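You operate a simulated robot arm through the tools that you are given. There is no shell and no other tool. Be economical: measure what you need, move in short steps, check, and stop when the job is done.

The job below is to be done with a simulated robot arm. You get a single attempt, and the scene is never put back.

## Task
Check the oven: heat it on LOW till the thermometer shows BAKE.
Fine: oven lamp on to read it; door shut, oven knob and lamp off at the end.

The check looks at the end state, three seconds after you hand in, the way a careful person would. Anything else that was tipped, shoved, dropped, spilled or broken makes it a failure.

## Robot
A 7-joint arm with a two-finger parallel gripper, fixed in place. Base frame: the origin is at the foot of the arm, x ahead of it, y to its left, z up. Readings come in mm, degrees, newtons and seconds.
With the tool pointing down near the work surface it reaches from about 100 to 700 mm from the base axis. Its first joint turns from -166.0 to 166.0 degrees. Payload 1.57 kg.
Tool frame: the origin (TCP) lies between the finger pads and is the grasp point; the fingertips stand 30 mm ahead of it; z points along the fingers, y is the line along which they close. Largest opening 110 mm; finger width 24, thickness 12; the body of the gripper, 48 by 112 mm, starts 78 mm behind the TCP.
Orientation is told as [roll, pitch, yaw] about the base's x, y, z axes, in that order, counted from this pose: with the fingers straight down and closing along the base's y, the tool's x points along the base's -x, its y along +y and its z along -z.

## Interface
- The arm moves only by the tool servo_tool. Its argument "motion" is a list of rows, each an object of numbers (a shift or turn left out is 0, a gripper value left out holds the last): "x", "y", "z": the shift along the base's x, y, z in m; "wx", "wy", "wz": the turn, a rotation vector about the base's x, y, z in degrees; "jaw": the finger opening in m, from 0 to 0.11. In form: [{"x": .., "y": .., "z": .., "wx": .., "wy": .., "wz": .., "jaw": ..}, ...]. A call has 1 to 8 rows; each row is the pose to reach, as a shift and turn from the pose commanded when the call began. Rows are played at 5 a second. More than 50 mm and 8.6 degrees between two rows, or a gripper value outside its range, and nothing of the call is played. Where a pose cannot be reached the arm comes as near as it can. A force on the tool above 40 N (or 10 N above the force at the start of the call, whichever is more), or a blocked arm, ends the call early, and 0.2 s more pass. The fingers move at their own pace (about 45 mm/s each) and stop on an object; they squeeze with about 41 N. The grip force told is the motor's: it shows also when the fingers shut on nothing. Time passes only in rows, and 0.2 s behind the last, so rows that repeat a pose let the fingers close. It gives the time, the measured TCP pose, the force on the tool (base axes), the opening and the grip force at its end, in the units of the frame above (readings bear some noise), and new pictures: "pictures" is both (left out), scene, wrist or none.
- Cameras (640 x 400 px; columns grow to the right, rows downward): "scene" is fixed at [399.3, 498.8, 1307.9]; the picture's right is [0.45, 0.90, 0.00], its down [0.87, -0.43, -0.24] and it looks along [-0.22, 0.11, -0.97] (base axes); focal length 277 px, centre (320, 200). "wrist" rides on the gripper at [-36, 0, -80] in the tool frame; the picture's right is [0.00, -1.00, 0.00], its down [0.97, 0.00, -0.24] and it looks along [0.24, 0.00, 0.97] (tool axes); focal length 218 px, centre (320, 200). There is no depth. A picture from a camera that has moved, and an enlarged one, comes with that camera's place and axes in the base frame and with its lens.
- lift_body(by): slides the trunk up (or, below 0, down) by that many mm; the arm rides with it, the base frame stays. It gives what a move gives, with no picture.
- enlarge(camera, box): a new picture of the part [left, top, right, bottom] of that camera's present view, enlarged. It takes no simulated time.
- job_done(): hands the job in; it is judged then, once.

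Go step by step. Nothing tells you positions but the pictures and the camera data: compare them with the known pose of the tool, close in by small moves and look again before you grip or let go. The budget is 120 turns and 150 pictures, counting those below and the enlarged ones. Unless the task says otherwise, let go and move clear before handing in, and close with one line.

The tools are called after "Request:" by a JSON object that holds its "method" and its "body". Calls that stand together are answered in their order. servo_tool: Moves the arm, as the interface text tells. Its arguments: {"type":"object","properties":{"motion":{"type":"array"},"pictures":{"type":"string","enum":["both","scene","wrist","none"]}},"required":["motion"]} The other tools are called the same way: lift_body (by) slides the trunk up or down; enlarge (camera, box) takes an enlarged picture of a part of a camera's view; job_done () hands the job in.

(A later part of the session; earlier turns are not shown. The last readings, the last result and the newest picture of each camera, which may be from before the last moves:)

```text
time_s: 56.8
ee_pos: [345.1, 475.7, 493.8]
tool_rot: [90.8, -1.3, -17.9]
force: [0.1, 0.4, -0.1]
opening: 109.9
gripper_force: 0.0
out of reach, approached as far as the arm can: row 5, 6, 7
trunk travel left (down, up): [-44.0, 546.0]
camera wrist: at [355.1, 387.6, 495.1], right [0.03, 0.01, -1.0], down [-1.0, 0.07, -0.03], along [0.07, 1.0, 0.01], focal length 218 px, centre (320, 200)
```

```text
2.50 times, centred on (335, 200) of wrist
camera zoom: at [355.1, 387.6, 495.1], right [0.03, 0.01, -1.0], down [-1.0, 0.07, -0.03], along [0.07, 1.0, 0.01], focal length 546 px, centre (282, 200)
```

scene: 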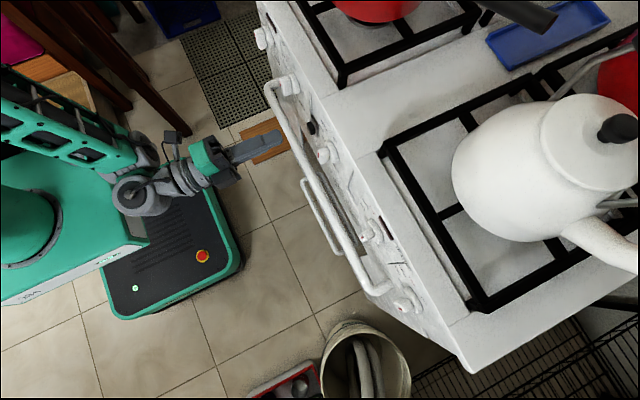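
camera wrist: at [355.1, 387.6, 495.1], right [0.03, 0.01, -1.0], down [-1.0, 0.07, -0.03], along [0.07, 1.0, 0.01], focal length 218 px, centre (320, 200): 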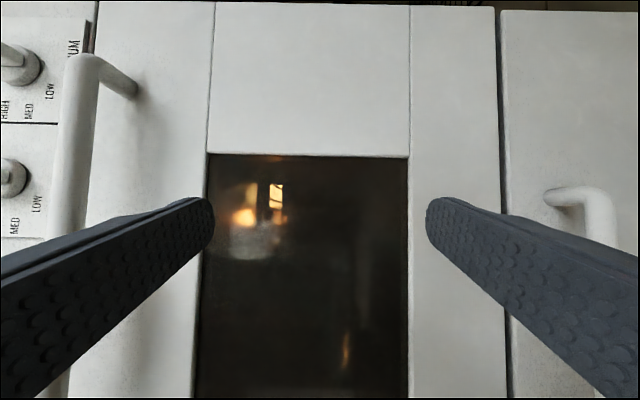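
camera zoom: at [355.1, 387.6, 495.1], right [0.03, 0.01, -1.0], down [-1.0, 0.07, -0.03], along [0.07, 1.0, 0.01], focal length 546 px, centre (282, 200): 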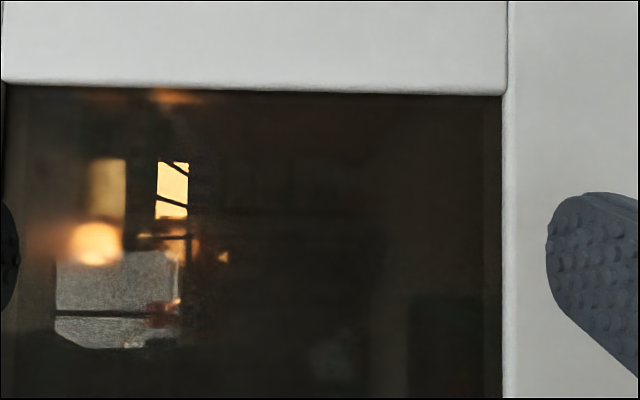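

Request:
{"method": "enlarge", "body": {"camera": "wrist", "box": [300, 310, 400, 400]}}

Request:
{"method": "enlarge", "body": {"camera": "wrist", "box": [255, 165, 345, 235]}}

```text
4.44 times, centred on (350, 355) of wrist
camera zoom: at [355.1, 387.6, 495.1], right [0.03, 0.01, -1.0], down [-1.0, 0.07, -0.03], along [0.07, 1.0, 0.01], focal length 970 px, centre (187, -489)
```

zoom: 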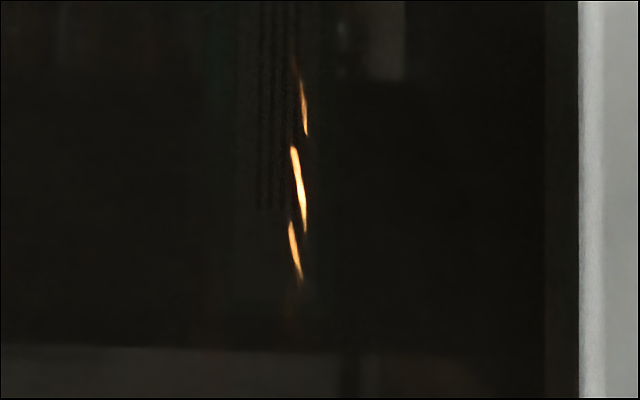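

```text
5.71 times, centred on (300, 200) of wrist
camera zoom: at [355.1, 387.6, 495.1], right [0.03, 0.01, -1.0], down [-1.0, 0.07, -0.03], along [0.07, 1.0, 0.01], focal length 1247 px, centre (434, 200)
```

zoom: 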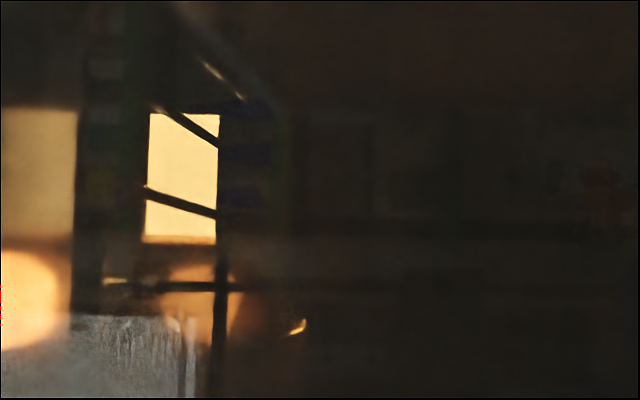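

A curved rim-like glint appears near wrist px (307,224), possibly a bezel. One tight zoom just below it.

Request:
{"method": "enlarge", "body": {"camera": "wrist", "box": [285, 205, 345, 250]}}

```text
8.89 times, centred on (315, 228) of wrist
camera zoom: at [355.1, 387.6, 495.1], right [0.03, 0.01, -1.0], down [-1.0, 0.07, -0.03], along [0.07, 1.0, 0.01], focal length 1940 px, centre (364, -44)
```

zoom: 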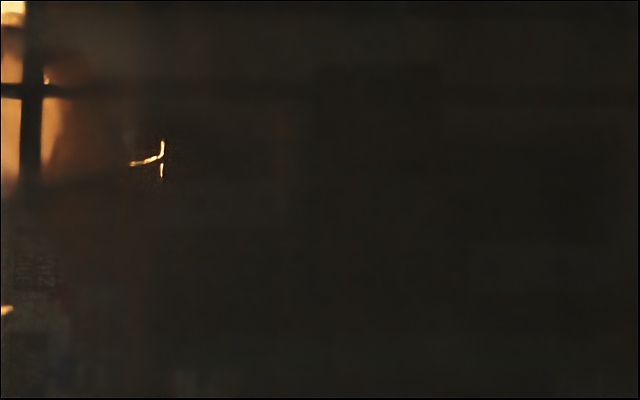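

That is only a rack-wire joint, so the interior seems unlit apart from glints. I'll test the lamp by pressing the button again and comparing, so back off, rise and realign.

Request:
{"method": "servo_tool", "body": {"motion": [{"x": -0.04, "y": -0.02, "wz": 6}, {"x": -0.08, "y": -0.04, "wz": 12}, {"x": -0.12, "y": -0.05, "wz": 18}, {"x": -0.16, "y": -0.05, "wz": 18, "jaw": 0}, {"x": -0.206, "y": -0.05, "wz": 18}], "pictures": "none"}}

Request:
{"method": "lift_body", "body": {"by": 300}}

```text
time_s: 58.0
ee_pos: [143.3, 440.9, 520.3]
tool_rot: [94.5, -3.5, -0.2]
force: [-0.6, 1.1, 0.3]
opening: 57.9
gripper_force: 0.0
trunk travel left (down, up): [-44.0, 546.0]
```

```text
time_s: 61.0
ee_pos: [139.9, 442.7, 820.2]
tool_rot: [94.5, -2.4, 0.0]
force: [0.0, -0.8, 0.4]
opening: 0.0
gripper_force: 20.7
trunk travel left (down, up): [-344.0, 246.0]
```

Request:
{"method": "lift_body", "body": {"by": 40}}

Request:
{"method": "servo_tool", "body": {"motion": [{"z": -0.03, "wx": -4.5, "wy": 2}, {"z": -0.06, "wx": -4.5, "wy": 2}, {"z": -0.072, "y": 0.03, "wx": -4.5, "wy": 2}, {"z": -0.072, "y": 0.07, "wx": -4.5, "wy": 2}, {"z": -0.072, "y": 0.11, "wx": -4.5, "wy": 2}], "pictures": "wrist"}}

```text
time_s: 61.8
ee_pos: [140.6, 442.4, 860.6]
tool_rot: [94.7, -2.2, 0.0]
force: [-0.2, 1.4, 2.1]
opening: 0.0
gripper_force: 21.2
trunk travel left (down, up): [-384.0, 206.0]
```

```text
time_s: 63.0
ee_pos: [138.0, 534.1, 761.0]
tool_rot: [86.3, 1.1, 0.0]
force: [-0.1, 0.1, 0.0]
opening: 0.0
gripper_force: 21.1
trunk travel left (down, up): [-384.0, 206.0]
camera wrist: at [174.8, 454.2, 768.0], right [-0.02, -0.06, -1.0], down [-0.97, -0.24, 0.03], along [-0.24, 0.97, -0.06], focal length 218 px, centre (320, 200)
```

wrist: 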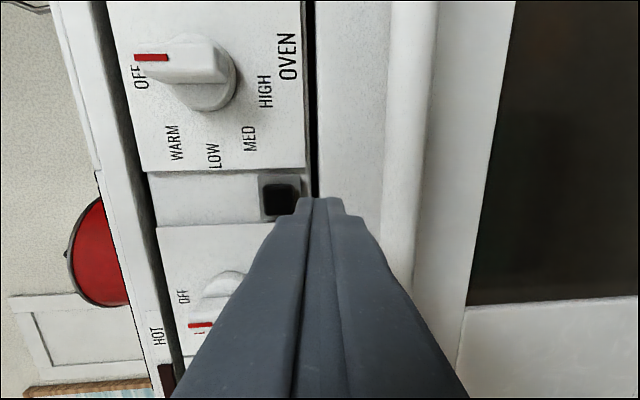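

Request:
{"method": "servo_tool", "body": {"motion": [{"z": 0.027, "wx": 3.7, "wy": -1}, {"z": 0.027, "y": 0.02, "x": 0.0005, "wx": 3.7, "wy": -1}, {"z": 0.027, "y": 0.034, "x": 0.0005, "wx": 3.7, "wy": -1}], "pictures": "wrist"}}

Request:
{"method": "enlarge", "body": {"camera": "wrist", "box": [500, 0, 640, 150]}}

```text
time_s: 63.8
ee_pos: [138.1, 568.8, 790.1]
tool_rot: [90.1, 0.1, 0.1]
force: [-1.5, -0.6, -0.3]
opening: 0.0
gripper_force: 21.1
trunk travel left (down, up): [-384.0, 206.0]
camera wrist: at [174.8, 490.0, 791.6], right [0.0, 0.0, -1.0], down [-0.97, -0.24, 0.0], along [-0.24, 0.97, 0.0], focal length 218 px, centre (320, 200)
```

wrist: 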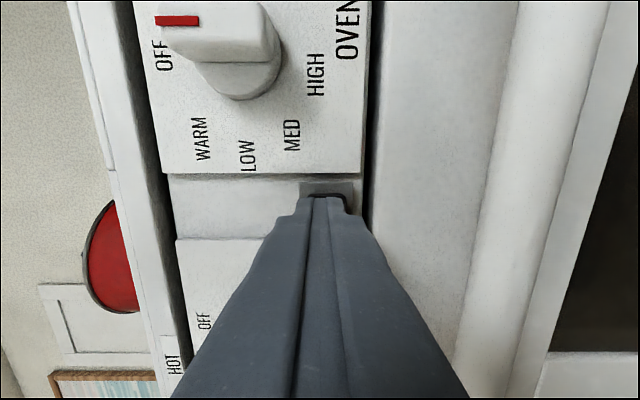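

```text
2.67 times, centred on (570, 75) of wrist
camera zoom: at [174.8, 490.0, 791.6], right [0.0, 0.0, -1.0], down [-0.97, -0.24, 0.0], along [-0.24, 0.97, 0.0], focal length 582 px, centre (-347, 533)
```

zoom: 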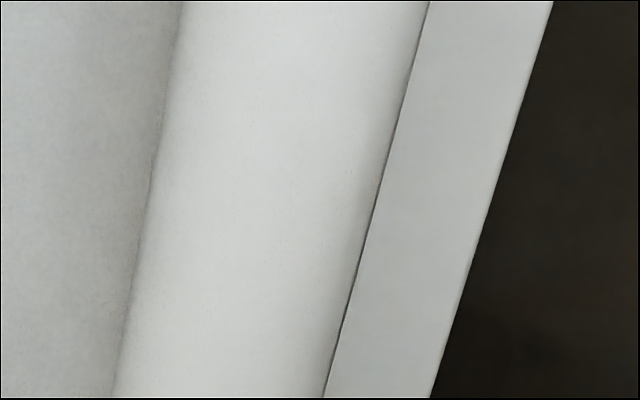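

Tip is about 2 mm short of the button. Pressing now.

Request:
{"method": "servo_tool", "body": {"motion": [{"y": 0.004}, {"y": 0.008}, {"y": 0.011}, {"y": 0.0135}, {"y": 0.0155}], "pictures": "none"}}

Request:
{"method": "servo_tool", "body": {"motion": [{"y": -0.005}, {"y": -0.015}, {"y": -0.0325, "x": 0.003, "z": -0.003}, {"y": -0.0325, "x": 0.003, "z": -0.003}], "pictures": "wrist"}}

Request:
{"method": "enlarge", "body": {"camera": "wrist", "box": [540, 0, 640, 100]}}

```text
time_s: 65.0
ee_pos: [137.5, 575.7, 789.1]
tool_rot: [90.1, 0.1, 0.1]
force: [-0.6, -1.0, -0.4]
opening: 0.2
gripper_force: 21.5
out of reach, approached as far as the arm can: row 2, 3, 4, 5
trunk travel left (down, up): [-384.0, 206.0]
```

```text
time_s: 66.0
ee_pos: [142.5, 542.2, 787.2]
tool_rot: [90.1, 0.0, 0.1]
force: [-0.7, 0.8, 0.6]
opening: 0.0
gripper_force: 21.3
trunk travel left (down, up): [-384.0, 206.0]
camera wrist: at [177.6, 462.2, 788.5], right [0.0, 0.0, -1.0], down [-0.97, -0.24, 0.0], along [-0.24, 0.97, 0.0], focal length 218 px, centre (320, 200)
```

wrist: 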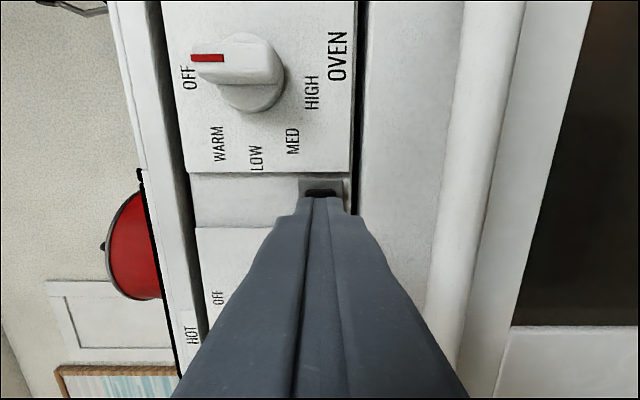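

```text
4.00 times, centred on (590, 50) of wrist
camera zoom: at [177.6, 462.2, 788.5], right [0.0, 0.0, -1.0], down [-0.97, -0.24, 0.0], along [-0.24, 0.97, 0.0], focal length 873 px, centre (-760, 800)
```

zoom: 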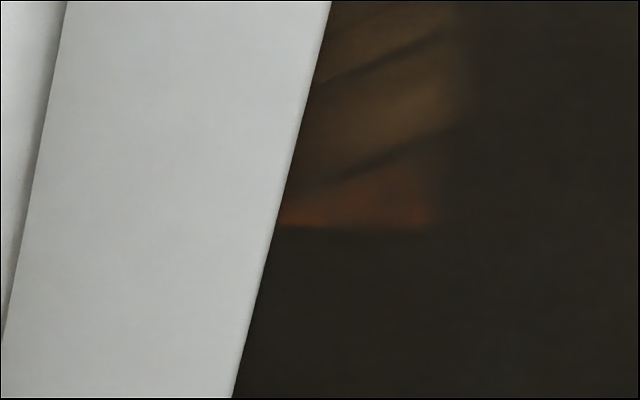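

The press fell short at the reach limit, so the state is unchanged. I'll raise the trunk 45 mm more, come back to button height and press fully.

Request:
{"method": "lift_body", "body": {"by": 45}}

Request:
{"method": "servo_tool", "body": {"motion": [{"x": -0.003, "z": -0.02}, {"x": -0.003, "z": -0.044}, {"x": -0.003, "y": 0.02, "z": -0.044}, {"x": -0.003, "y": 0.034, "z": -0.044}, {"x": -0.003, "y": 0.038, "z": -0.044}, {"x": -0.003, "y": 0.041, "z": -0.044}], "pictures": "none"}}

```text
time_s: 66.9
ee_pos: [142.0, 543.2, 832.4]
tool_rot: [90.1, 0.0, 0.0]
force: [-0.3, 0.1, -0.5]
opening: 0.0
gripper_force: 21.4
trunk travel left (down, up): [-429.0, 161.0]
```

```text
time_s: 68.3
ee_pos: [137.0, 581.5, 789.1]
tool_rot: [90.2, 0.0, 0.2]
force: [-2.8, -17.9, 2.2]
opening: 0.0
gripper_force: 21.3
trunk travel left (down, up): [-429.0, 161.0]
```

Request:
{"method": "servo_tool", "body": {"motion": [{"y": 0.0015}, {"y": -0.01}, {"y": -0.04, "x": 0.004, "z": -0.002}, {"y": -0.04, "x": 0.004, "z": -0.002}], "pictures": "none"}}

Request:
{"method": "enlarge", "body": {"camera": "wrist", "box": [540, 0, 640, 100]}}

```text
time_s: 69.3
ee_pos: [143.8, 544.6, 786.6]
tool_rot: [90.1, -0.1, 0.0]
force: [-0.9, 0.0, 0.2]
opening: 0.3
gripper_force: 21.4
trunk travel left (down, up): [-429.0, 161.0]
```

```text
4.00 times, centred on (590, 50) of wrist
camera zoom: at [178.7, 464.1, 787.8], right [0.0, 0.0, -1.0], down [-0.97, -0.24, 0.0], along [-0.24, 0.97, 0.0], focal length 873 px, centre (-760, 800)
```

zoom: 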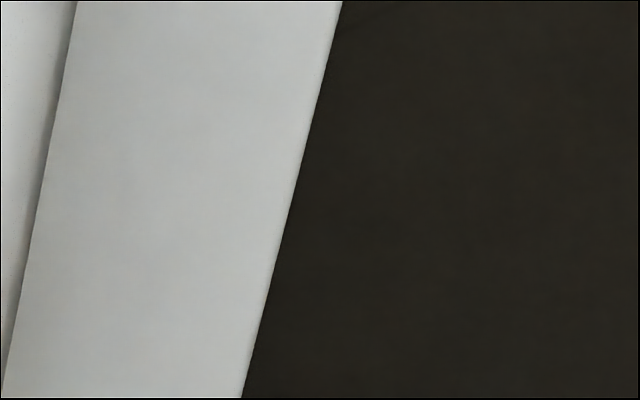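

Now the glow is gone, so the button toggles and the lamp was really on before. From steep above, a lit surface was visible, so I'll press once more (lamp on) and then look steeply down through the window.

Request:
{"method": "servo_tool", "body": {"motion": [{"x": -0.004, "z": 0.002, "y": 0.02}, {"x": -0.004, "z": 0.002, "y": 0.032}, {"x": -0.004, "z": 0.002, "y": 0.036}, {"x": -0.004, "z": 0.002, "y": 0.0395}, {"x": -0.004, "z": 0.002, "y": 0.0415}], "pictures": "none"}}

Request:
{"method": "servo_tool", "body": {"motion": [{"y": -0.01}, {"y": -0.0375}, {"y": -0.07}, {"y": -0.1}], "pictures": "none"}}

Request:
{"method": "servo_tool", "body": {"motion": [{"x": 0.02, "wx": -8}, {"x": 0.04, "wx": -16}, {"x": 0.06, "wx": -24}, {"x": 0.08, "wx": -32}, {"x": 0.1, "wx": -40}, {"x": 0.12, "wx": -48}], "pictures": "wrist"}}

```text
time_s: 70.5
ee_pos: [137.3, 582.9, 786.8]
tool_rot: [90.1, 0.0, 0.0]
force: [-1.2, -19.6, -5.5]
opening: 0.0
gripper_force: 21.1
trunk travel left (down, up): [-429.0, 161.0]
```

```text
time_s: 71.5
ee_pos: [137.2, 485.2, 786.8]
tool_rot: [90.2, -0.1, 0.1]
force: [0.4, 0.1, -0.4]
opening: 0.0
gripper_force: 21.6
trunk travel left (down, up): [-429.0, 161.0]
```

```text
time_s: 72.6
ee_pos: [147.4, 461.6, 762.7]
tool_rot: [72.0, -1.0, -0.3]
force: [-0.2, 0.6, 0.3]
opening: 0.0
gripper_force: 21.7
out of reach, approached as far as the arm can: row 2, 3, 4, 5
trunk travel left (down, up): [-429.0, 161.0]
stopped in row 5: the arm was blocked; the commanded pose is now the measured one
camera wrist: at [183.1, 384.4, 790.1], right [0.01, -0.31, -0.95], down [-0.97, -0.22, 0.06], along [-0.23, 0.92, -0.31], focal length 218 px, centre (320, 200)
```

wrist: 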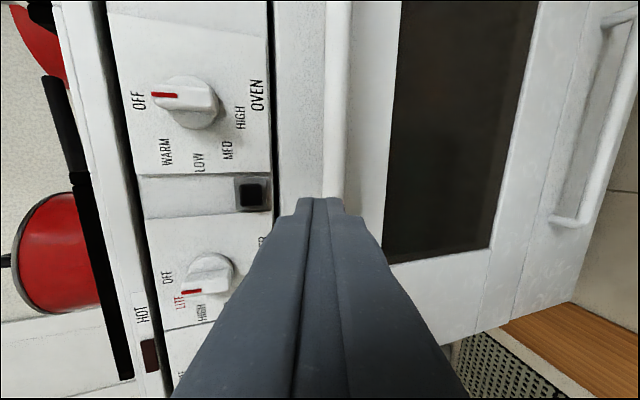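

Request:
{"method": "servo_tool", "body": {"motion": [{"x": 0.04}, {"x": 0.08, "y": 0.01}, {"x": 0.11, "y": 0.03}, {"x": 0.11, "y": 0.05}], "pictures": "wrist"}}

Request:
{"method": "enlarge", "body": {"camera": "wrist", "box": [370, 0, 570, 200]}}

```text
time_s: 73.6
ee_pos: [188.7, 456.0, 753.2]
tool_rot: [73.1, -1.7, -0.3]
force: [-0.5, 0.6, 0.0]
opening: 0.0
gripper_force: 21.5
out of reach, approached as far as the arm can: row 1, 2, 3, 4
trunk travel left (down, up): [-429.0, 161.0]
camera wrist: at [222.9, 377.6, 778.6], right [0.03, -0.29, -0.96], down [-0.97, -0.22, 0.04], along [-0.23, 0.93, -0.29], focal length 218 px, centre (320, 200)
```

wrist: 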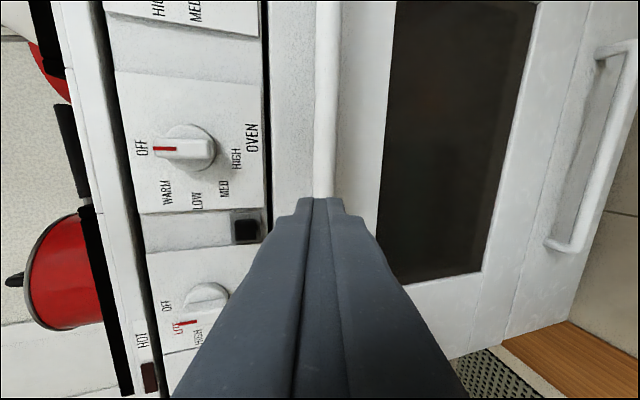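

```text
2.00 times, centred on (470, 100) of wrist
camera zoom: at [222.9, 377.6, 778.6], right [0.03, -0.29, -0.96], down [-0.97, -0.22, 0.04], along [-0.23, 0.93, -0.29], focal length 436 px, centre (20, 400)
```

zoom: 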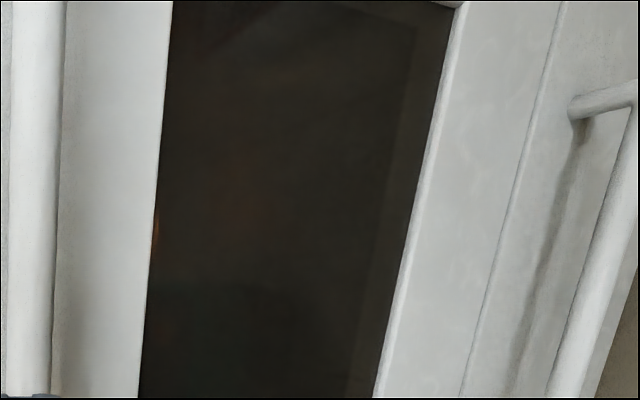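

The lamp is on again, but there's still no dial from here. I'll check the stove top and back in the scene view, in case a thermometer is mounted elsewhere.

Request:
{"method": "enlarge", "body": {"camera": "scene", "box": [260, 0, 640, 240]}}

```text
1.67 times, centred on (450, 120) of scene
camera zoom: at [399.3, 498.8, 1307.9], right [0.45, 0.9, 0.0], down [0.87, -0.43, -0.24], along [-0.22, 0.11, -0.97], focal length 462 px, centre (103, 333)
```

zoom: 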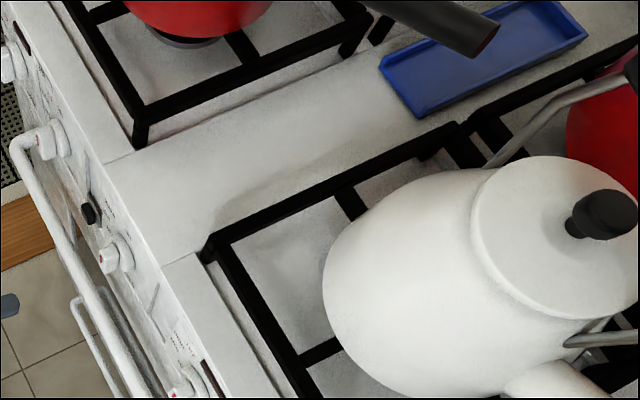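

No thermometer out there, so I'll set the knob to LOW: heating may itself make the interior readable, and I can watch the HEATING light. First raise, level the tool and roll it so the fingers straddle the vertical knob bar.

Request:
{"method": "lift_body", "body": {"by": 85}}

Request:
{"method": "servo_tool", "body": {"motion": [{"wx": 6, "y": -0.01, "x": 0.01}, {"wx": 12, "y": -0.03, "x": 0.02}, {"wx": 17, "y": -0.05, "x": 0.03}], "pictures": "none"}}

Request:
{"method": "servo_tool", "body": {"motion": [{"wy": 8}, {"wy": 16}, {"wy": 24}, {"wy": 32}, {"wy": 40}, {"wy": 48}], "pictures": "none"}}

```text
time_s: 74.8
ee_pos: [187.7, 454.3, 836.2]
tool_rot: [73.1, -1.4, -0.4]
force: [-0.1, 0.4, -0.6]
opening: 0.0
gripper_force: 21.2
trunk travel left (down, up): [-514.0, 76.0]
```

```text
time_s: 75.6
ee_pos: [222.2, 446.7, 859.7]
tool_rot: [90.5, -2.7, -0.3]
force: [-0.5, 0.7, 0.4]
opening: 0.0
gripper_force: 21.6
out of reach, approached as far as the arm can: row 3
trunk travel left (down, up): [-514.0, 76.0]
```

```text
time_s: 76.2
ee_pos: [221.7, 449.0, 860.6]
tool_rot: [90.3, 9.1, 0.6]
force: [-0.9, 3.1, -3.4]
opening: 0.3
gripper_force: 21.7
trunk travel left (down, up): [-514.0, 76.0]
stopped in row 2: the force on the tool passed its limit (the readings are from after the stop); the commanded pose is now the measured one
```

The turn was stopped by force, so let me see what the arm is near.

Request:
{"method": "servo_tool", "body": {"motion": [{"wy": 0}], "pictures": "both"}}

```text
time_s: 76.6
ee_pos: [220.8, 448.0, 860.3]
tool_rot: [90.4, 9.1, 0.6]
force: [-1.2, 5.3, -4.2]
opening: 0.3
gripper_force: 21.0
trunk travel left (down, up): [-514.0, 76.0]
camera wrist: at [257.8, 368.5, 855.0], right [-0.16, 0.01, -0.99], down [-0.96, -0.25, 0.15], along [-0.25, 0.97, 0.05], focal length 218 px, centre (320, 200)
```

scene: 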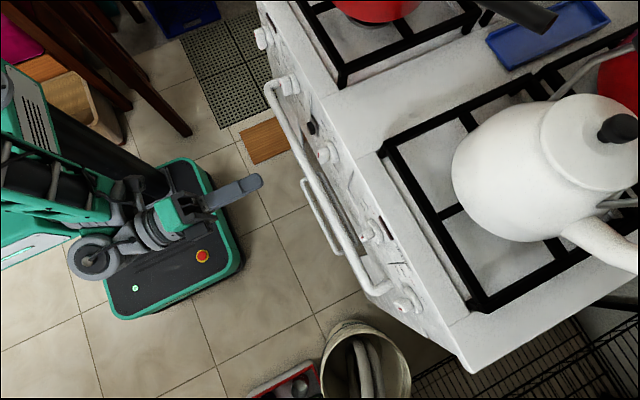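
wrist: 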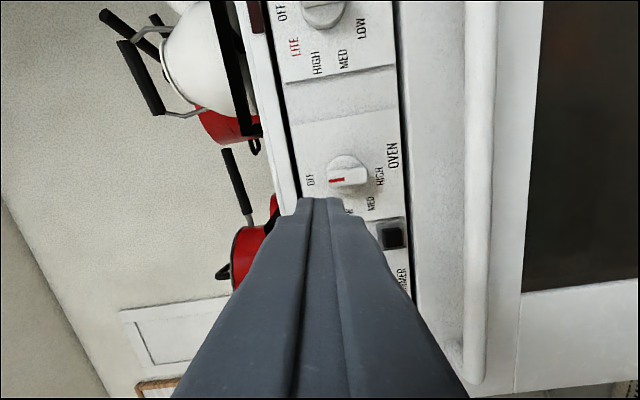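

The wrist is pressing lightly on the arm itself, so this direction is bad while folded. I'll roll the other way (−90°) instead.

Request:
{"method": "servo_tool", "body": {"motion": [{"wy": -8}, {"wy": -16}, {"wy": -24}, {"wy": -32}, {"wy": -40}, {"wy": -48}, {"wy": -56}, {"wy": -64}], "pictures": "none"}}

Request:
{"method": "servo_tool", "body": {"motion": [{"wy": -8}, {"wy": -16}, {"wy": -24}, {"wy": -32}, {"wy": -35, "jaw": 0.06}, {"wy": -35}, {"wy": -35}], "pictures": "wrist"}}

```text
time_s: 78.4
ee_pos: [221.6, 448.9, 858.4]
tool_rot: [89.6, -55.0, 0.9]
force: [-0.1, -0.1, 0.4]
opening: 0.0
gripper_force: 21.5
trunk travel left (down, up): [-514.0, 76.0]
```

```text
time_s: 80.0
ee_pos: [221.7, 449.3, 859.4]
tool_rot: [14.1, -89.4, 76.3]
force: [-0.2, 0.0, -0.2]
opening: 60.0
gripper_force: 0.0
trunk travel left (down, up): [-514.0, 76.0]
camera wrist: at [221.4, 368.4, 897.8], right [1.0, 0.0, 0.0], down [0.0, -0.25, -0.97], along [0.0, 0.97, -0.25], focal length 218 px, centre (320, 200)
```

wrist: 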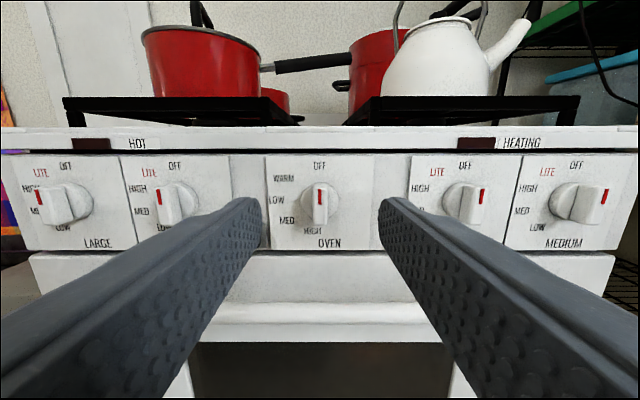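

Rolling this way works and gives an upright view. Before turning the knob, I'll drop the trunk and look through the window upright.

Request:
{"method": "lift_body", "body": {"by": -300}}

Request:
{"method": "servo_tool", "body": {"motion": [{"x": 0.03, "jaw": 0.11}, {"x": 0.043, "y": 0.03}, {"x": 0.043, "y": 0.03}], "pictures": "wrist"}}

Request:
{"method": "enlarge", "body": {"camera": "wrist", "box": [160, 150, 480, 350]}}

```text
time_s: 83.0
ee_pos: [221.0, 447.5, 560.1]
tool_rot: [18.0, -89.5, 72.3]
force: [0.2, 0.6, 0.4]
opening: 60.1
gripper_force: 0.0
trunk travel left (down, up): [-214.0, 376.0]
```

```text
time_s: 83.8
ee_pos: [257.3, 479.4, 561.2]
tool_rot: [19.7, -89.2, 70.0]
force: [0.4, 0.5, 0.8]
opening: 110.1
gripper_force: 0.0
out of reach, approached as far as the arm can: row 1, 2, 3
trunk travel left (down, up): [-214.0, 376.0]
camera wrist: at [256.8, 399.0, 600.9], right [1.0, 0.0, 0.0], down [-0.01, -0.25, -0.97], along [0.0, 0.97, -0.25], focal length 218 px, centre (320, 200)
```

wrist: 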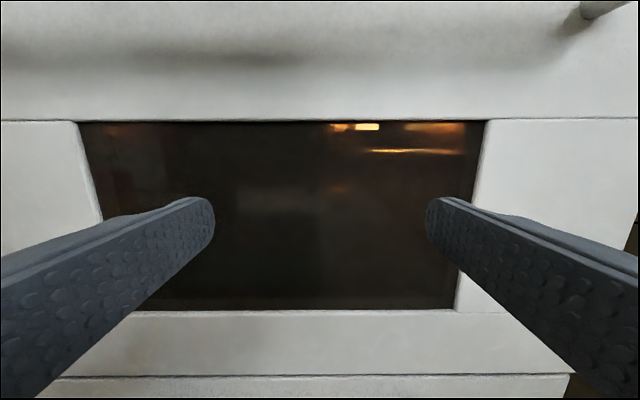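

```text
2.00 times, centred on (320, 250) of wrist
camera zoom: at [256.8, 399.0, 600.9], right [1.0, 0.0, 0.0], down [-0.01, -0.25, -0.97], along [0.0, 0.97, -0.25], focal length 436 px, centre (320, 100)
```

zoom: 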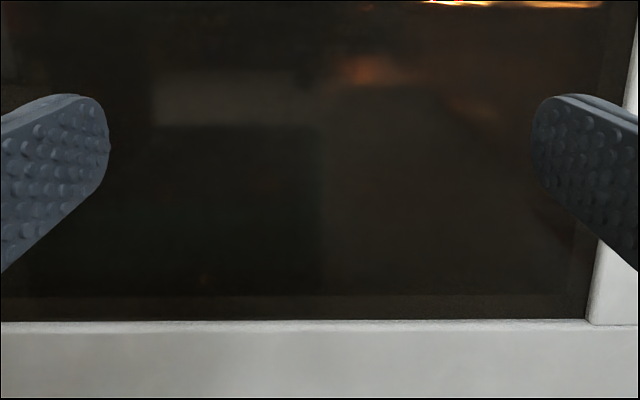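

Request:
{"method": "enlarge", "body": {"camera": "wrist", "box": [80, 118, 290, 238]}}

Request:
{"method": "enlarge", "body": {"camera": "wrist", "box": [280, 115, 490, 235]}}

```text
3.05 times, centred on (185, 178) of wrist
camera zoom: at [256.8, 399.0, 600.9], right [1.0, 0.0, 0.0], down [-0.01, -0.25, -0.97], along [0.0, 0.97, -0.25], focal length 665 px, centre (731, 267)
```

zoom: 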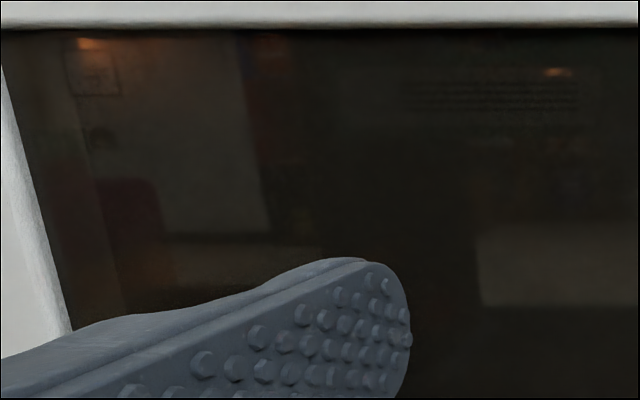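

```text
3.05 times, centred on (385, 175) of wrist
camera zoom: at [256.8, 399.0, 600.9], right [1.0, 0.0, 0.0], down [-0.01, -0.25, -0.97], along [0.0, 0.97, -0.25], focal length 665 px, centre (122, 276)
```

zoom: 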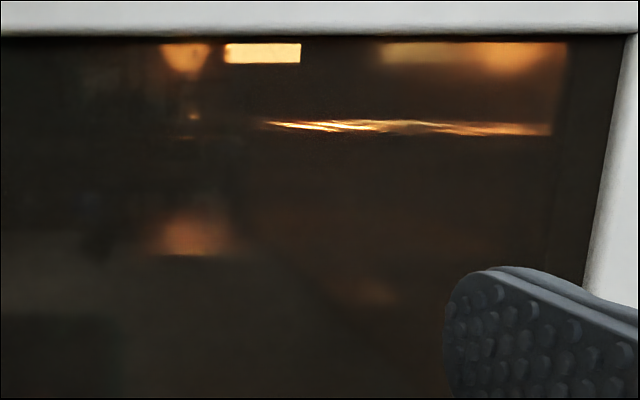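

There's a notched silhouette against the round glow at about wrist (344,137), right above the rack. Zooming there.

Request:
{"method": "enlarge", "body": {"camera": "wrist", "box": [320, 120, 370, 160]}}

Request:
{"method": "enlarge", "body": {"camera": "wrist", "box": [315, 160, 375, 210]}}

```text
10.00 times, centred on (345, 140) of wrist
camera zoom: at [256.8, 399.0, 600.9], right [1.0, 0.0, 0.0], down [-0.01, -0.25, -0.97], along [0.0, 0.97, -0.25], focal length 2183 px, centre (70, 800)
```

zoom: 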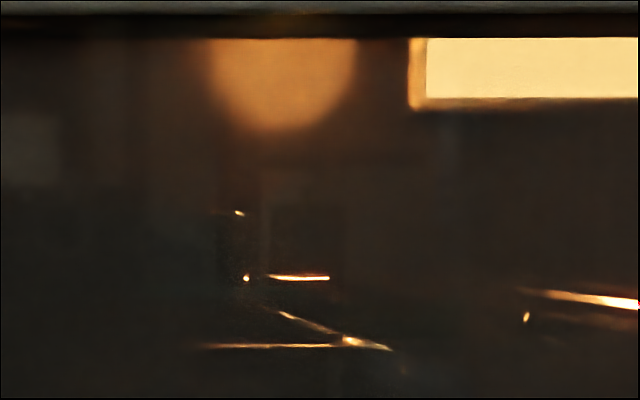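

```text
8.00 times, centred on (345, 185) of wrist
camera zoom: at [256.8, 399.0, 600.9], right [1.0, 0.0, 0.0], down [-0.01, -0.25, -0.97], along [0.0, 0.97, -0.25], focal length 1746 px, centre (120, 320)
```

zoom: 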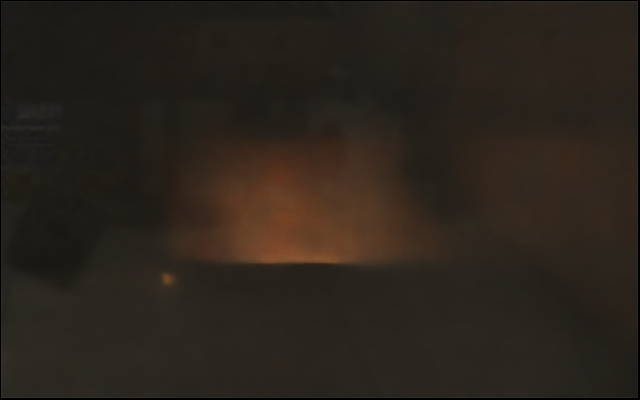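

Still nothing legible, so I'll go set LOW. Rise, line up with the knob axis at (220.5, 834).

Request:
{"method": "servo_tool", "body": {"motion": [{"x": -0.02, "y": -0.03}, {"x": -0.037, "y": -0.03, "jaw": 0.05}], "pictures": "none"}}

Request:
{"method": "lift_body", "body": {"by": 300}}

Request:
{"method": "servo_tool", "body": {"motion": [{"z": -0.027, "y": 0.03}, {"z": -0.027, "y": 0.065}], "pictures": "wrist"}}

```text
time_s: 84.4
ee_pos: [219.5, 449.9, 561.4]
tool_rot: [16.4, -89.4, 73.9]
force: [-0.6, -0.7, -0.3]
opening: 75.7
gripper_force: 0.0
trunk travel left (down, up): [-214.0, 376.0]
```

```text
time_s: 87.4
ee_pos: [219.7, 449.9, 862.2]
tool_rot: [19.5, -89.3, 70.7]
force: [0.0, -0.3, 0.2]
opening: 50.1
gripper_force: 0.0
trunk travel left (down, up): [-514.0, 76.0]
```

```text
time_s: 88.0
ee_pos: [220.0, 514.1, 835.1]
tool_rot: [19.7, -89.2, 70.5]
force: [0.3, -1.3, 0.0]
opening: 49.8
gripper_force: 0.0
trunk travel left (down, up): [-514.0, 76.0]
camera wrist: at [220.4, 433.2, 873.4], right [1.0, 0.0, 0.0], down [0.0, -0.25, -0.97], along [0.0, 0.97, -0.25], focal length 218 px, centre (320, 200)
```

wrist: 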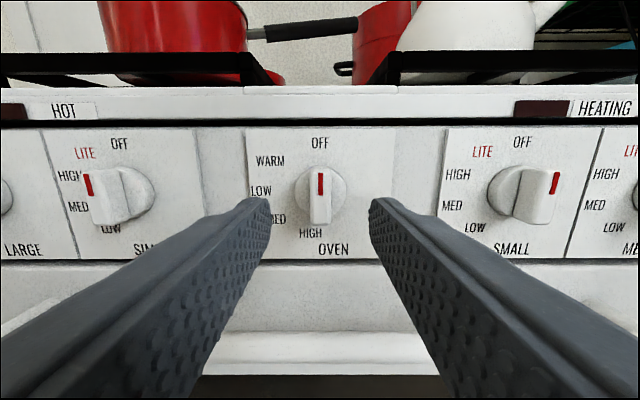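

Well centred; the axis is at z≈837, and LOW lies exactly 90° to the left. Advance to put the finger tips around the bar, then close.

Request:
{"method": "servo_tool", "body": {"motion": [{"y": 0.025, "z": 0.002}, {"y": 0.045, "z": 0.002}, {"y": 0.055, "z": 0.002}], "pictures": "wrist"}}

```text
time_s: 88.8
ee_pos: [219.5, 547.6, 836.9]
tool_rot: [18.8, -89.3, 71.3]
force: [0.7, 0.0, -1.0]
opening: 50.0
gripper_force: 0.0
out of reach, approached as far as the arm can: row 2, 3
trunk travel left (down, up): [-514.0, 76.0]
camera wrist: at [220.5, 468.3, 876.4], right [1.0, 0.0, 0.0], down [0.0, -0.25, -0.97], along [0.0, 0.97, -0.25], focal length 218 px, centre (320, 200)
```

wrist: 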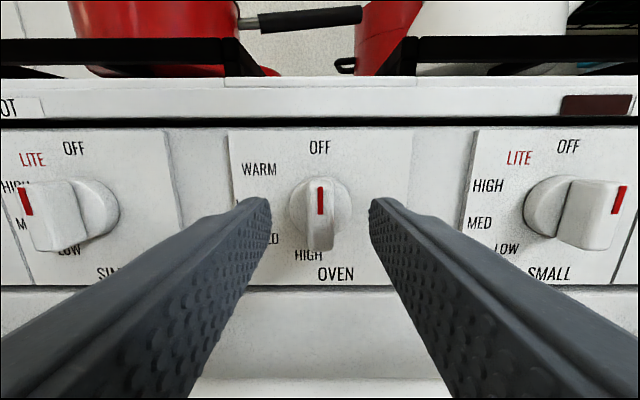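

At the reach limit again; raising the trunk 50 mm and lowering the hand equally helped before.

Request:
{"method": "servo_tool", "body": {"motion": [{"y": -0.02}], "pictures": "none"}}

Request:
{"method": "lift_body", "body": {"by": 60}}

Request:
{"method": "servo_tool", "body": {"motion": [{"z": -0.03}, {"z": -0.06}, {"z": -0.06, "y": 0.02}, {"z": -0.06, "y": 0.035}], "pictures": "none"}}

```text
time_s: 89.2
ee_pos: [220.0, 527.3, 838.3]
tool_rot: [19.3, -89.4, 70.9]
force: [-0.7, 0.4, 0.6]
opening: 50.1
gripper_force: 0.0
trunk travel left (down, up): [-514.0, 76.0]
```

```text
time_s: 90.2
ee_pos: [218.7, 526.5, 897.8]
tool_rot: [19.2, -89.2, 71.1]
force: [-0.1, 0.2, -0.8]
opening: 50.3
gripper_force: 0.1
trunk travel left (down, up): [-574.0, 16.0]
```

```text
time_s: 91.2
ee_pos: [220.6, 551.7, 838.4]
tool_rot: [18.3, -89.4, 71.9]
force: [0.7, -0.3, 0.5]
opening: 50.3
gripper_force: 0.0
out of reach, approached as far as the arm can: row 4
trunk travel left (down, up): [-574.0, 16.0]
```

The bar's front face is at y≈578, so I need about 10 mm more. Pointing the tool a bit more radially (yaw −16°) should gain reach.

Request:
{"method": "servo_tool", "body": {"motion": [{"y": -0.012, "wz": -6}, {"y": -0.012, "wz": -12}, {"y": -0.012, "wz": -17}, {"y": 0.0, "wz": -17}, {"y": 0.012, "wz": -17}], "pictures": "wrist"}}

```text
time_s: 92.4
ee_pos: [219.6, 565.7, 837.5]
tool_rot: [17.2, -89.3, 56.1]
force: [-0.1, 0.0, 0.0]
opening: 50.1
gripper_force: 0.2
trunk travel left (down, up): [-574.0, 16.0]
camera wrist: at [196.8, 488.4, 876.0], right [0.96, -0.29, 0.0], down [-0.08, -0.24, -0.97], along [0.28, 0.93, -0.25], focal length 218 px, centre (320, 200)
```

wrist: 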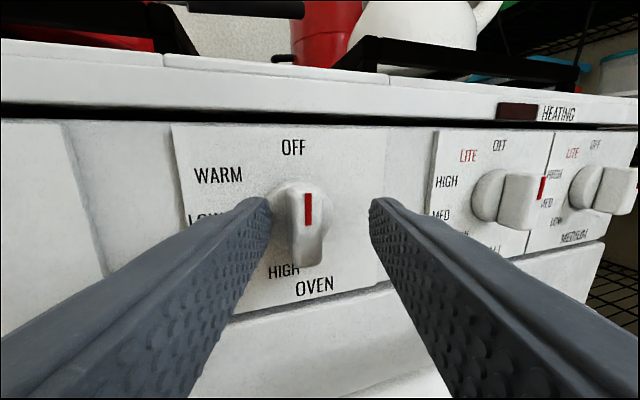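

Reach solved. The fingers' centre line passes about 6 mm right of the bar, so shift left, then close.

Request:
{"method": "servo_tool", "body": {"motion": [{"x": -0.006, "y": 0.005}, {"x": -0.006, "y": 0.005, "jaw": 0.025}, {"x": -0.006, "y": 0.005, "jaw": 0.02}], "pictures": "wrist"}}

```text
time_s: 93.2
ee_pos: [213.5, 570.3, 836.8]
tool_rot: [17.7, -89.4, 55.4]
force: [-0.5, 0.6, -1.2]
opening: 20.5
gripper_force: 0.3
trunk travel left (down, up): [-574.0, 16.0]
camera wrist: at [190.4, 493.4, 876.0], right [0.96, -0.29, 0.0], down [-0.08, -0.24, -0.97], along [0.28, 0.93, -0.25], focal length 218 px, centre (320, 200)
```

wrist: 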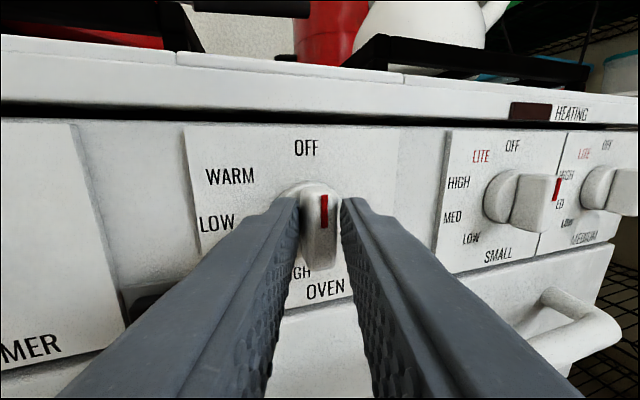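

The bar is between the fingers. Grip it and turn the first part counter-clockwise.

Request:
{"method": "servo_tool", "body": {"motion": [{"jaw": 0.0}, {"jaw": 0.0}, {"wy": -8, "z": -0.001}, {"wy": -16, "z": -0.002}, {"wy": -24, "x": 0.0006, "z": -0.003}, {"wy": -32, "x": 0.001, "z": -0.0037}], "pictures": "wrist"}}

```text
time_s: 94.6
ee_pos: [211.3, 569.7, 833.1]
tool_rot: [-105.5, -58.3, 178.8]
force: [-25.7, -5.7, -6.7]
opening: 19.3
gripper_force: 33.2
trunk travel left (down, up): [-574.0, 16.0]
camera wrist: at [172.5, 493.4, 854.0], right [0.81, -0.28, 0.51], down [0.45, -0.24, -0.86], along [0.37, 0.93, -0.07], focal length 218 px, centre (320, 200)
```

wrist: 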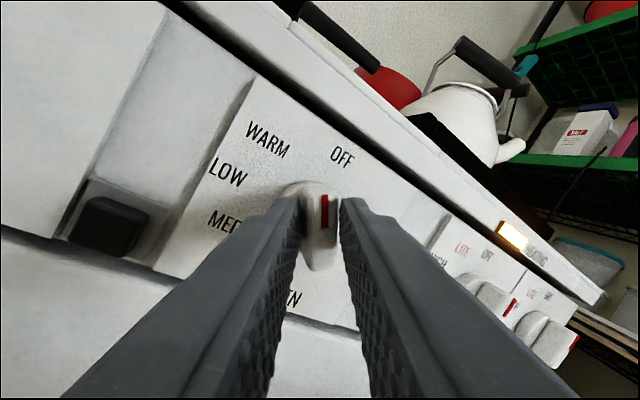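

HEATING has lit and the knob follows. There's −26 N sideways, so I ease x a few mm and carry on toward LOW.

Request:
{"method": "servo_tool", "body": {"motion": [{"wy": -8, "x": -0.003, "z": -0.0007}, {"wy": -16, "x": -0.002, "z": -0.0015}, {"wy": -24, "x": -0.001, "z": -0.002}, {"wy": -32, "x": 0.0, "z": -0.0025}, {"wy": -40, "x": 0.001, "z": -0.003}, {"wy": -48, "x": 0.002, "z": -0.0033}], "pictures": "wrist"}}

```text
time_s: 95.6
ee_pos: [211.9, 570.4, 828.7]
tool_rot: [-106.0, -29.2, 179.4]
force: [-15.5, 12.0, -8.1]
opening: 19.5
gripper_force: 33.8
trunk travel left (down, up): [-574.0, 16.0]
stopped in row 4: the force on the tool passed its limit (the readings are from after the stop); the commanded pose is now the measured one
camera wrist: at [168.8, 493.2, 828.7], right [0.47, -0.28, 0.84], down [0.81, -0.24, -0.53], along [0.35, 0.93, 0.11], focal length 218 px, centre (320, 200)
```

wrist: 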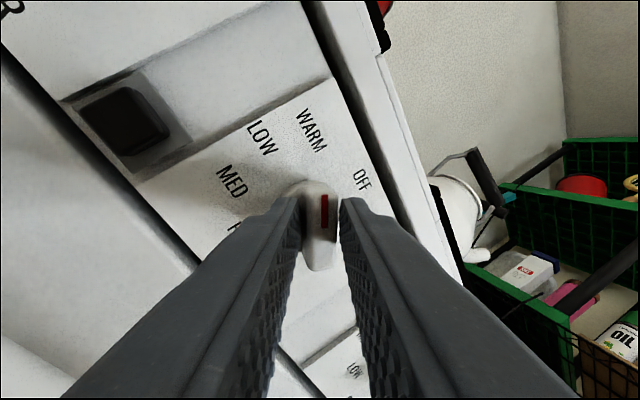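

At WARM now, with the side load stopping the turn. I'll open, which relieves the load, see the centring, and re-grip.

Request:
{"method": "servo_tool", "body": {"motion": [{"jaw": 0.04}, {"jaw": 0.04}], "pictures": "wrist"}}

```text
time_s: 96.2
ee_pos: [213.8, 569.1, 829.7]
tool_rot: [-106.0, -29.2, 179.2]
force: [0.2, -0.4, 0.5]
opening: 39.9
gripper_force: 0.1
trunk travel left (down, up): [-574.0, 16.0]
camera wrist: at [170.3, 492.6, 829.3], right [0.46, -0.28, 0.84], down [0.81, -0.24, -0.53], along [0.35, 0.93, 0.12], focal length 218 px, centre (320, 200)
```

wrist: 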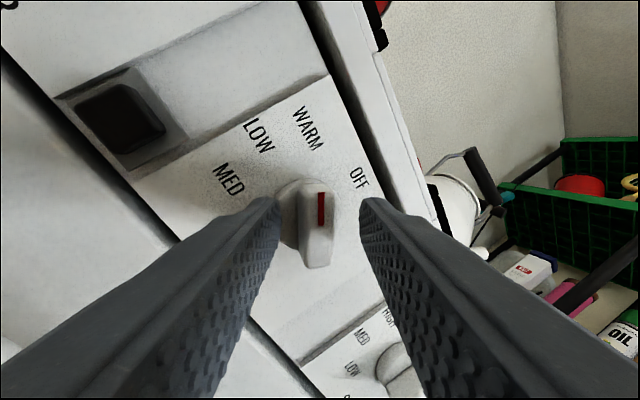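

Well centred now. Re-grip and turn the remaining ~30° to LOW.

Request:
{"method": "servo_tool", "body": {"motion": [{"jaw": 0.0}, {"jaw": 0.0}, {"jaw": 0.0, "wy": -7, "x": 0.001}, {"wy": -14, "x": 0.002, "z": -0.0005}, {"wy": -22, "x": 0.003, "z": -0.001}, {"wy": -30, "x": 0.0035, "z": -0.001}], "pictures": "wrist"}}

```text
time_s: 97.6
ee_pos: [215.6, 569.2, 825.1]
tool_rot: [-106.0, 1.0, 179.4]
force: [-18.6, 1.5, -26.2]
opening: 18.8
gripper_force: 33.5
trunk travel left (down, up): [-574.0, 16.0]
camera wrist: at [179.9, 491.9, 803.6], right [-0.02, -0.28, 0.96], down [0.97, -0.24, -0.05], along [0.25, 0.93, 0.27], focal length 218 px, centre (320, 200)
```

wrist: 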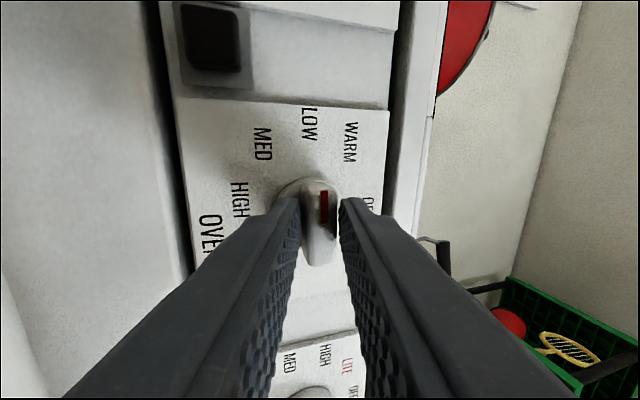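

The knob mark points at LOW. Release and back off, then go straight to look into the window.

Request:
{"method": "servo_tool", "body": {"motion": [{"jaw": 0.05}, {"jaw": 0.05}, {"y": -0.04, "x": -0.01}, {"y": -0.08, "x": -0.01}, {"y": -0.11, "x": -0.01}], "pictures": "wrist"}}

Request:
{"method": "lift_body", "body": {"by": -260}}

Request:
{"method": "enlarge", "body": {"camera": "wrist", "box": [120, 0, 520, 250]}}

```text
time_s: 98.8
ee_pos: [208.1, 460.8, 832.4]
tool_rot: [-106.8, 1.1, 179.3]
force: [0.5, -0.1, 0.1]
opening: 49.7
gripper_force: 0.1
trunk travel left (down, up): [-574.0, 16.0]
camera wrist: at [172.1, 384.2, 809.0], right [-0.02, -0.29, 0.96], down [0.97, -0.24, -0.05], along [0.25, 0.93, 0.28], focal length 218 px, centre (320, 200)
```

wrist: 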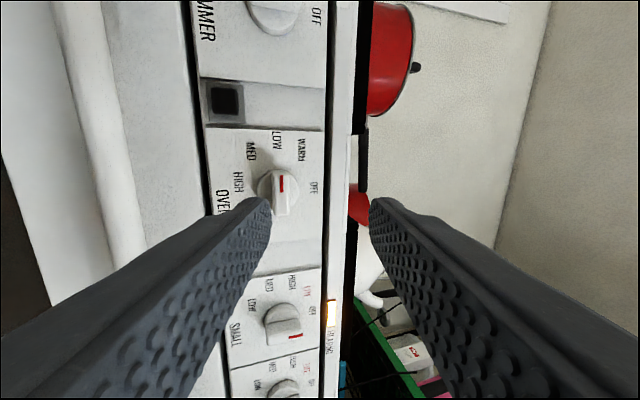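

```text
time_s: 101.4
ee_pos: [209.0, 459.5, 569.9]
tool_rot: [-106.6, 0.9, 179.4]
force: [-0.1, 0.0, -0.1]
opening: 50.1
gripper_force: 0.0
trunk travel left (down, up): [-314.0, 276.0]
```

```text
1.60 times, centred on (320, 125) of wrist
camera zoom: at [171.7, 383.4, 548.0], right [-0.02, -0.29, 0.96], down [0.97, -0.24, -0.05], along [0.25, 0.93, 0.28], focal length 349 px, centre (320, 320)
```

zoom: 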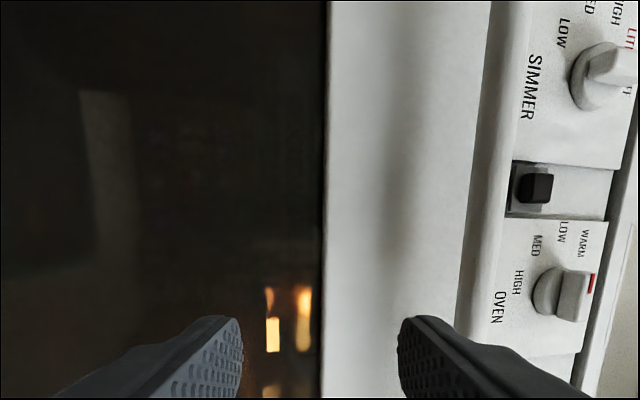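

The lamp is on and heating is running (HEATING was lit). I'll check one unviewed direction: from lower right looking up-left.

Request:
{"method": "servo_tool", "body": {"motion": [{"x": 0.04, "z": -0.01, "wz": 8}, {"x": 0.08, "z": -0.02, "wz": 16}, {"x": 0.12, "z": -0.04, "wz": 24}, {"x": 0.16, "z": -0.05, "wz": 32}, {"x": 0.19, "z": -0.06, "wz": 40, "jaw": 0.11}, {"x": 0.2, "z": -0.06, "wz": 46}], "pictures": "wrist"}}

```text
time_s: 102.0
ee_pos: [210.4, 543.7, 646.3]
tool_rot: [-116.3, 4.6, -172.2]
force: [0.8, -0.3, 0.7]
opening: 50.3
gripper_force: 0.1
out of reach, approached as far as the arm can: row 1, 2
trunk travel left (down, up): [-314.0, 276.0]
stopped in row 2: the arm was blocked; the commanded pose is now the measured one
camera wrist: at [187.7, 467.1, 609.6], right [-0.01, -0.45, 0.89], down [1.0, -0.08, -0.03], along [0.09, 0.89, 0.45], focal length 218 px, centre (320, 200)
```

wrist: 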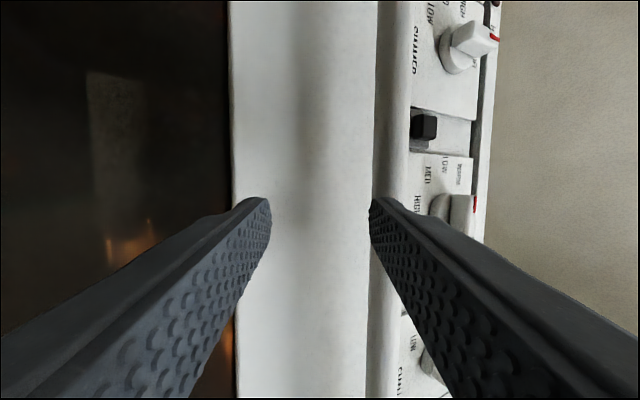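

The arm jumped close to the handle when it hit a limit; I back straight away first.

Request:
{"method": "servo_tool", "body": {"motion": [{"y": -0.04}, {"y": -0.08}, {"y": -0.11}], "pictures": "wrist"}}

Request:
{"method": "enlarge", "body": {"camera": "wrist", "box": [80, 120, 260, 400]}}

```text
time_s: 102.8
ee_pos: [211.4, 543.1, 664.0]
tool_rot: [-118.2, 5.4, -172.4]
force: [-0.2, 0.0, 0.0]
opening: 50.1
gripper_force: 0.0
out of reach, approached as far as the arm can: row 1, 2, 3
trunk travel left (down, up): [-314.0, 276.0]
camera wrist: at [189.0, 468.9, 624.4], right [-0.02, -0.48, 0.88], down [1.0, -0.08, -0.02], along [0.08, 0.87, 0.48], focal length 218 px, centre (320, 200)
```

wrist: 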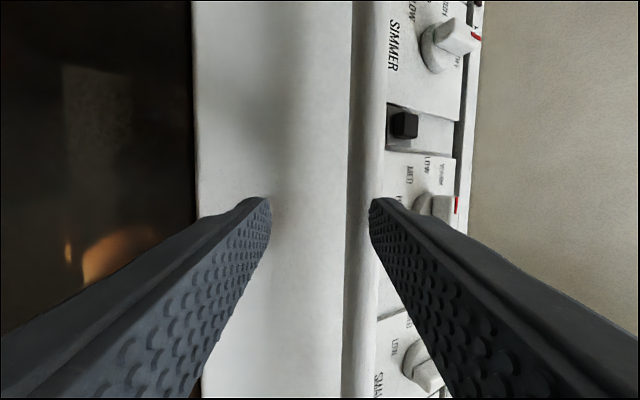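

```text
1.43 times, centred on (170, 260) of wrist
camera zoom: at [189.0, 468.9, 624.4], right [-0.02, -0.48, 0.88], down [1.0, -0.08, -0.02], along [0.08, 0.87, 0.48], focal length 312 px, centre (534, 114)
```

zoom: 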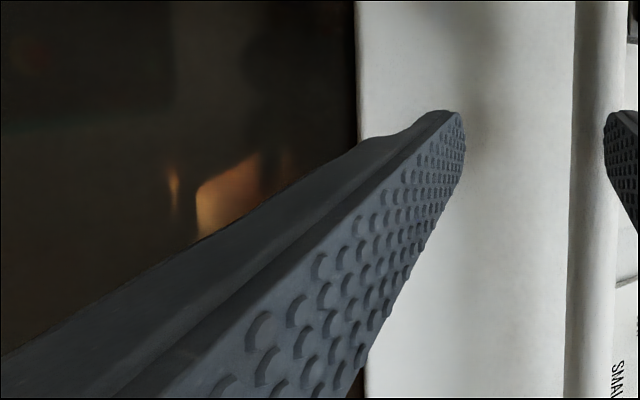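

The arm is against a joint limit; I'll undo the rotation that led here while backing off.

Request:
{"method": "servo_tool", "body": {"motion": [{"y": -0.02, "z": -0.02, "wx": -6, "wz": -5}, {"y": -0.05, "z": -0.05, "wx": -12, "wz": -9}, {"y": -0.08, "z": -0.08, "wx": -12, "wz": -9}], "pictures": "scene"}}

```text
time_s: 103.6
ee_pos: [216.9, 496.3, 615.7]
tool_rot: [-111.2, 6.2, -179.7]
force: [-1.1, -0.4, -1.2]
opening: 49.9
gripper_force: 0.0
trunk travel left (down, up): [-314.0, 276.0]
```

scene: 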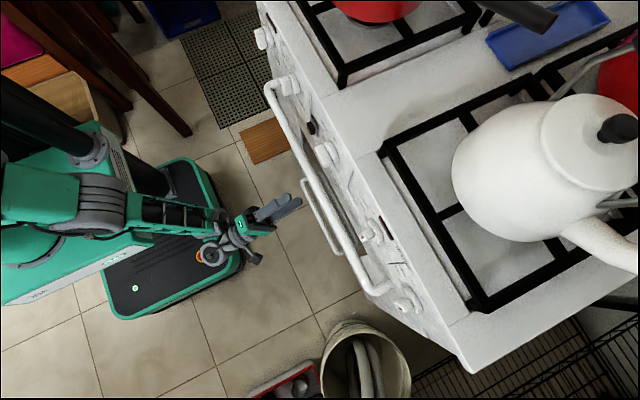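

Request:
{"method": "servo_tool", "body": {"motion": [{"y": -0.02, "z": -0.01, "wx": -7, "wy": -2}, {"y": -0.04, "z": -0.02, "wx": -14, "wy": -4}, {"y": -0.06, "z": -0.03, "wx": -20, "wy": -6}, {"y": -0.07, "z": -0.03, "x": 0.04, "wx": -20, "wy": -6}, {"y": -0.07, "z": -0.03, "x": 0.08, "wx": -20, "wy": -6, "jaw": 0.11}, {"y": -0.07, "z": -0.03, "x": 0.08, "wx": -20, "wy": -6}], "pictures": "wrist"}}

```text
time_s: 105.0
ee_pos: [225.7, 436.8, 559.6]
tool_rot: [-87.6, 11.5, -178.5]
force: [-0.7, -0.1, 0.0]
opening: 102.5
gripper_force: 0.1
out of reach, approached as far as the arm can: row 4, 5, 6
trunk travel left (down, up): [-314.0, 276.0]
camera wrist: at [192.4, 355.8, 556.9], right [-0.2, 0.03, 0.98], down [0.96, -0.22, 0.2], along [0.22, 0.98, 0.01], focal length 218 px, centre (320, 200)
```

wrist: 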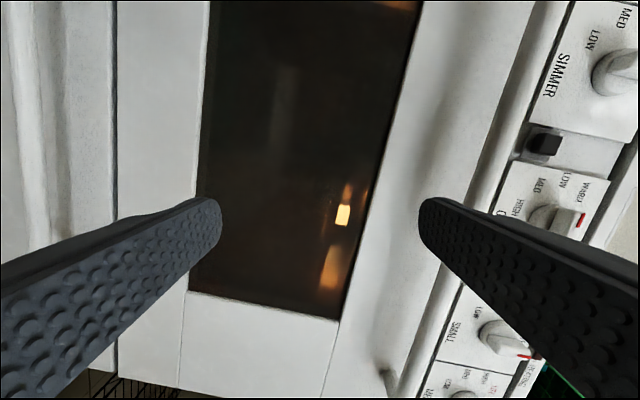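

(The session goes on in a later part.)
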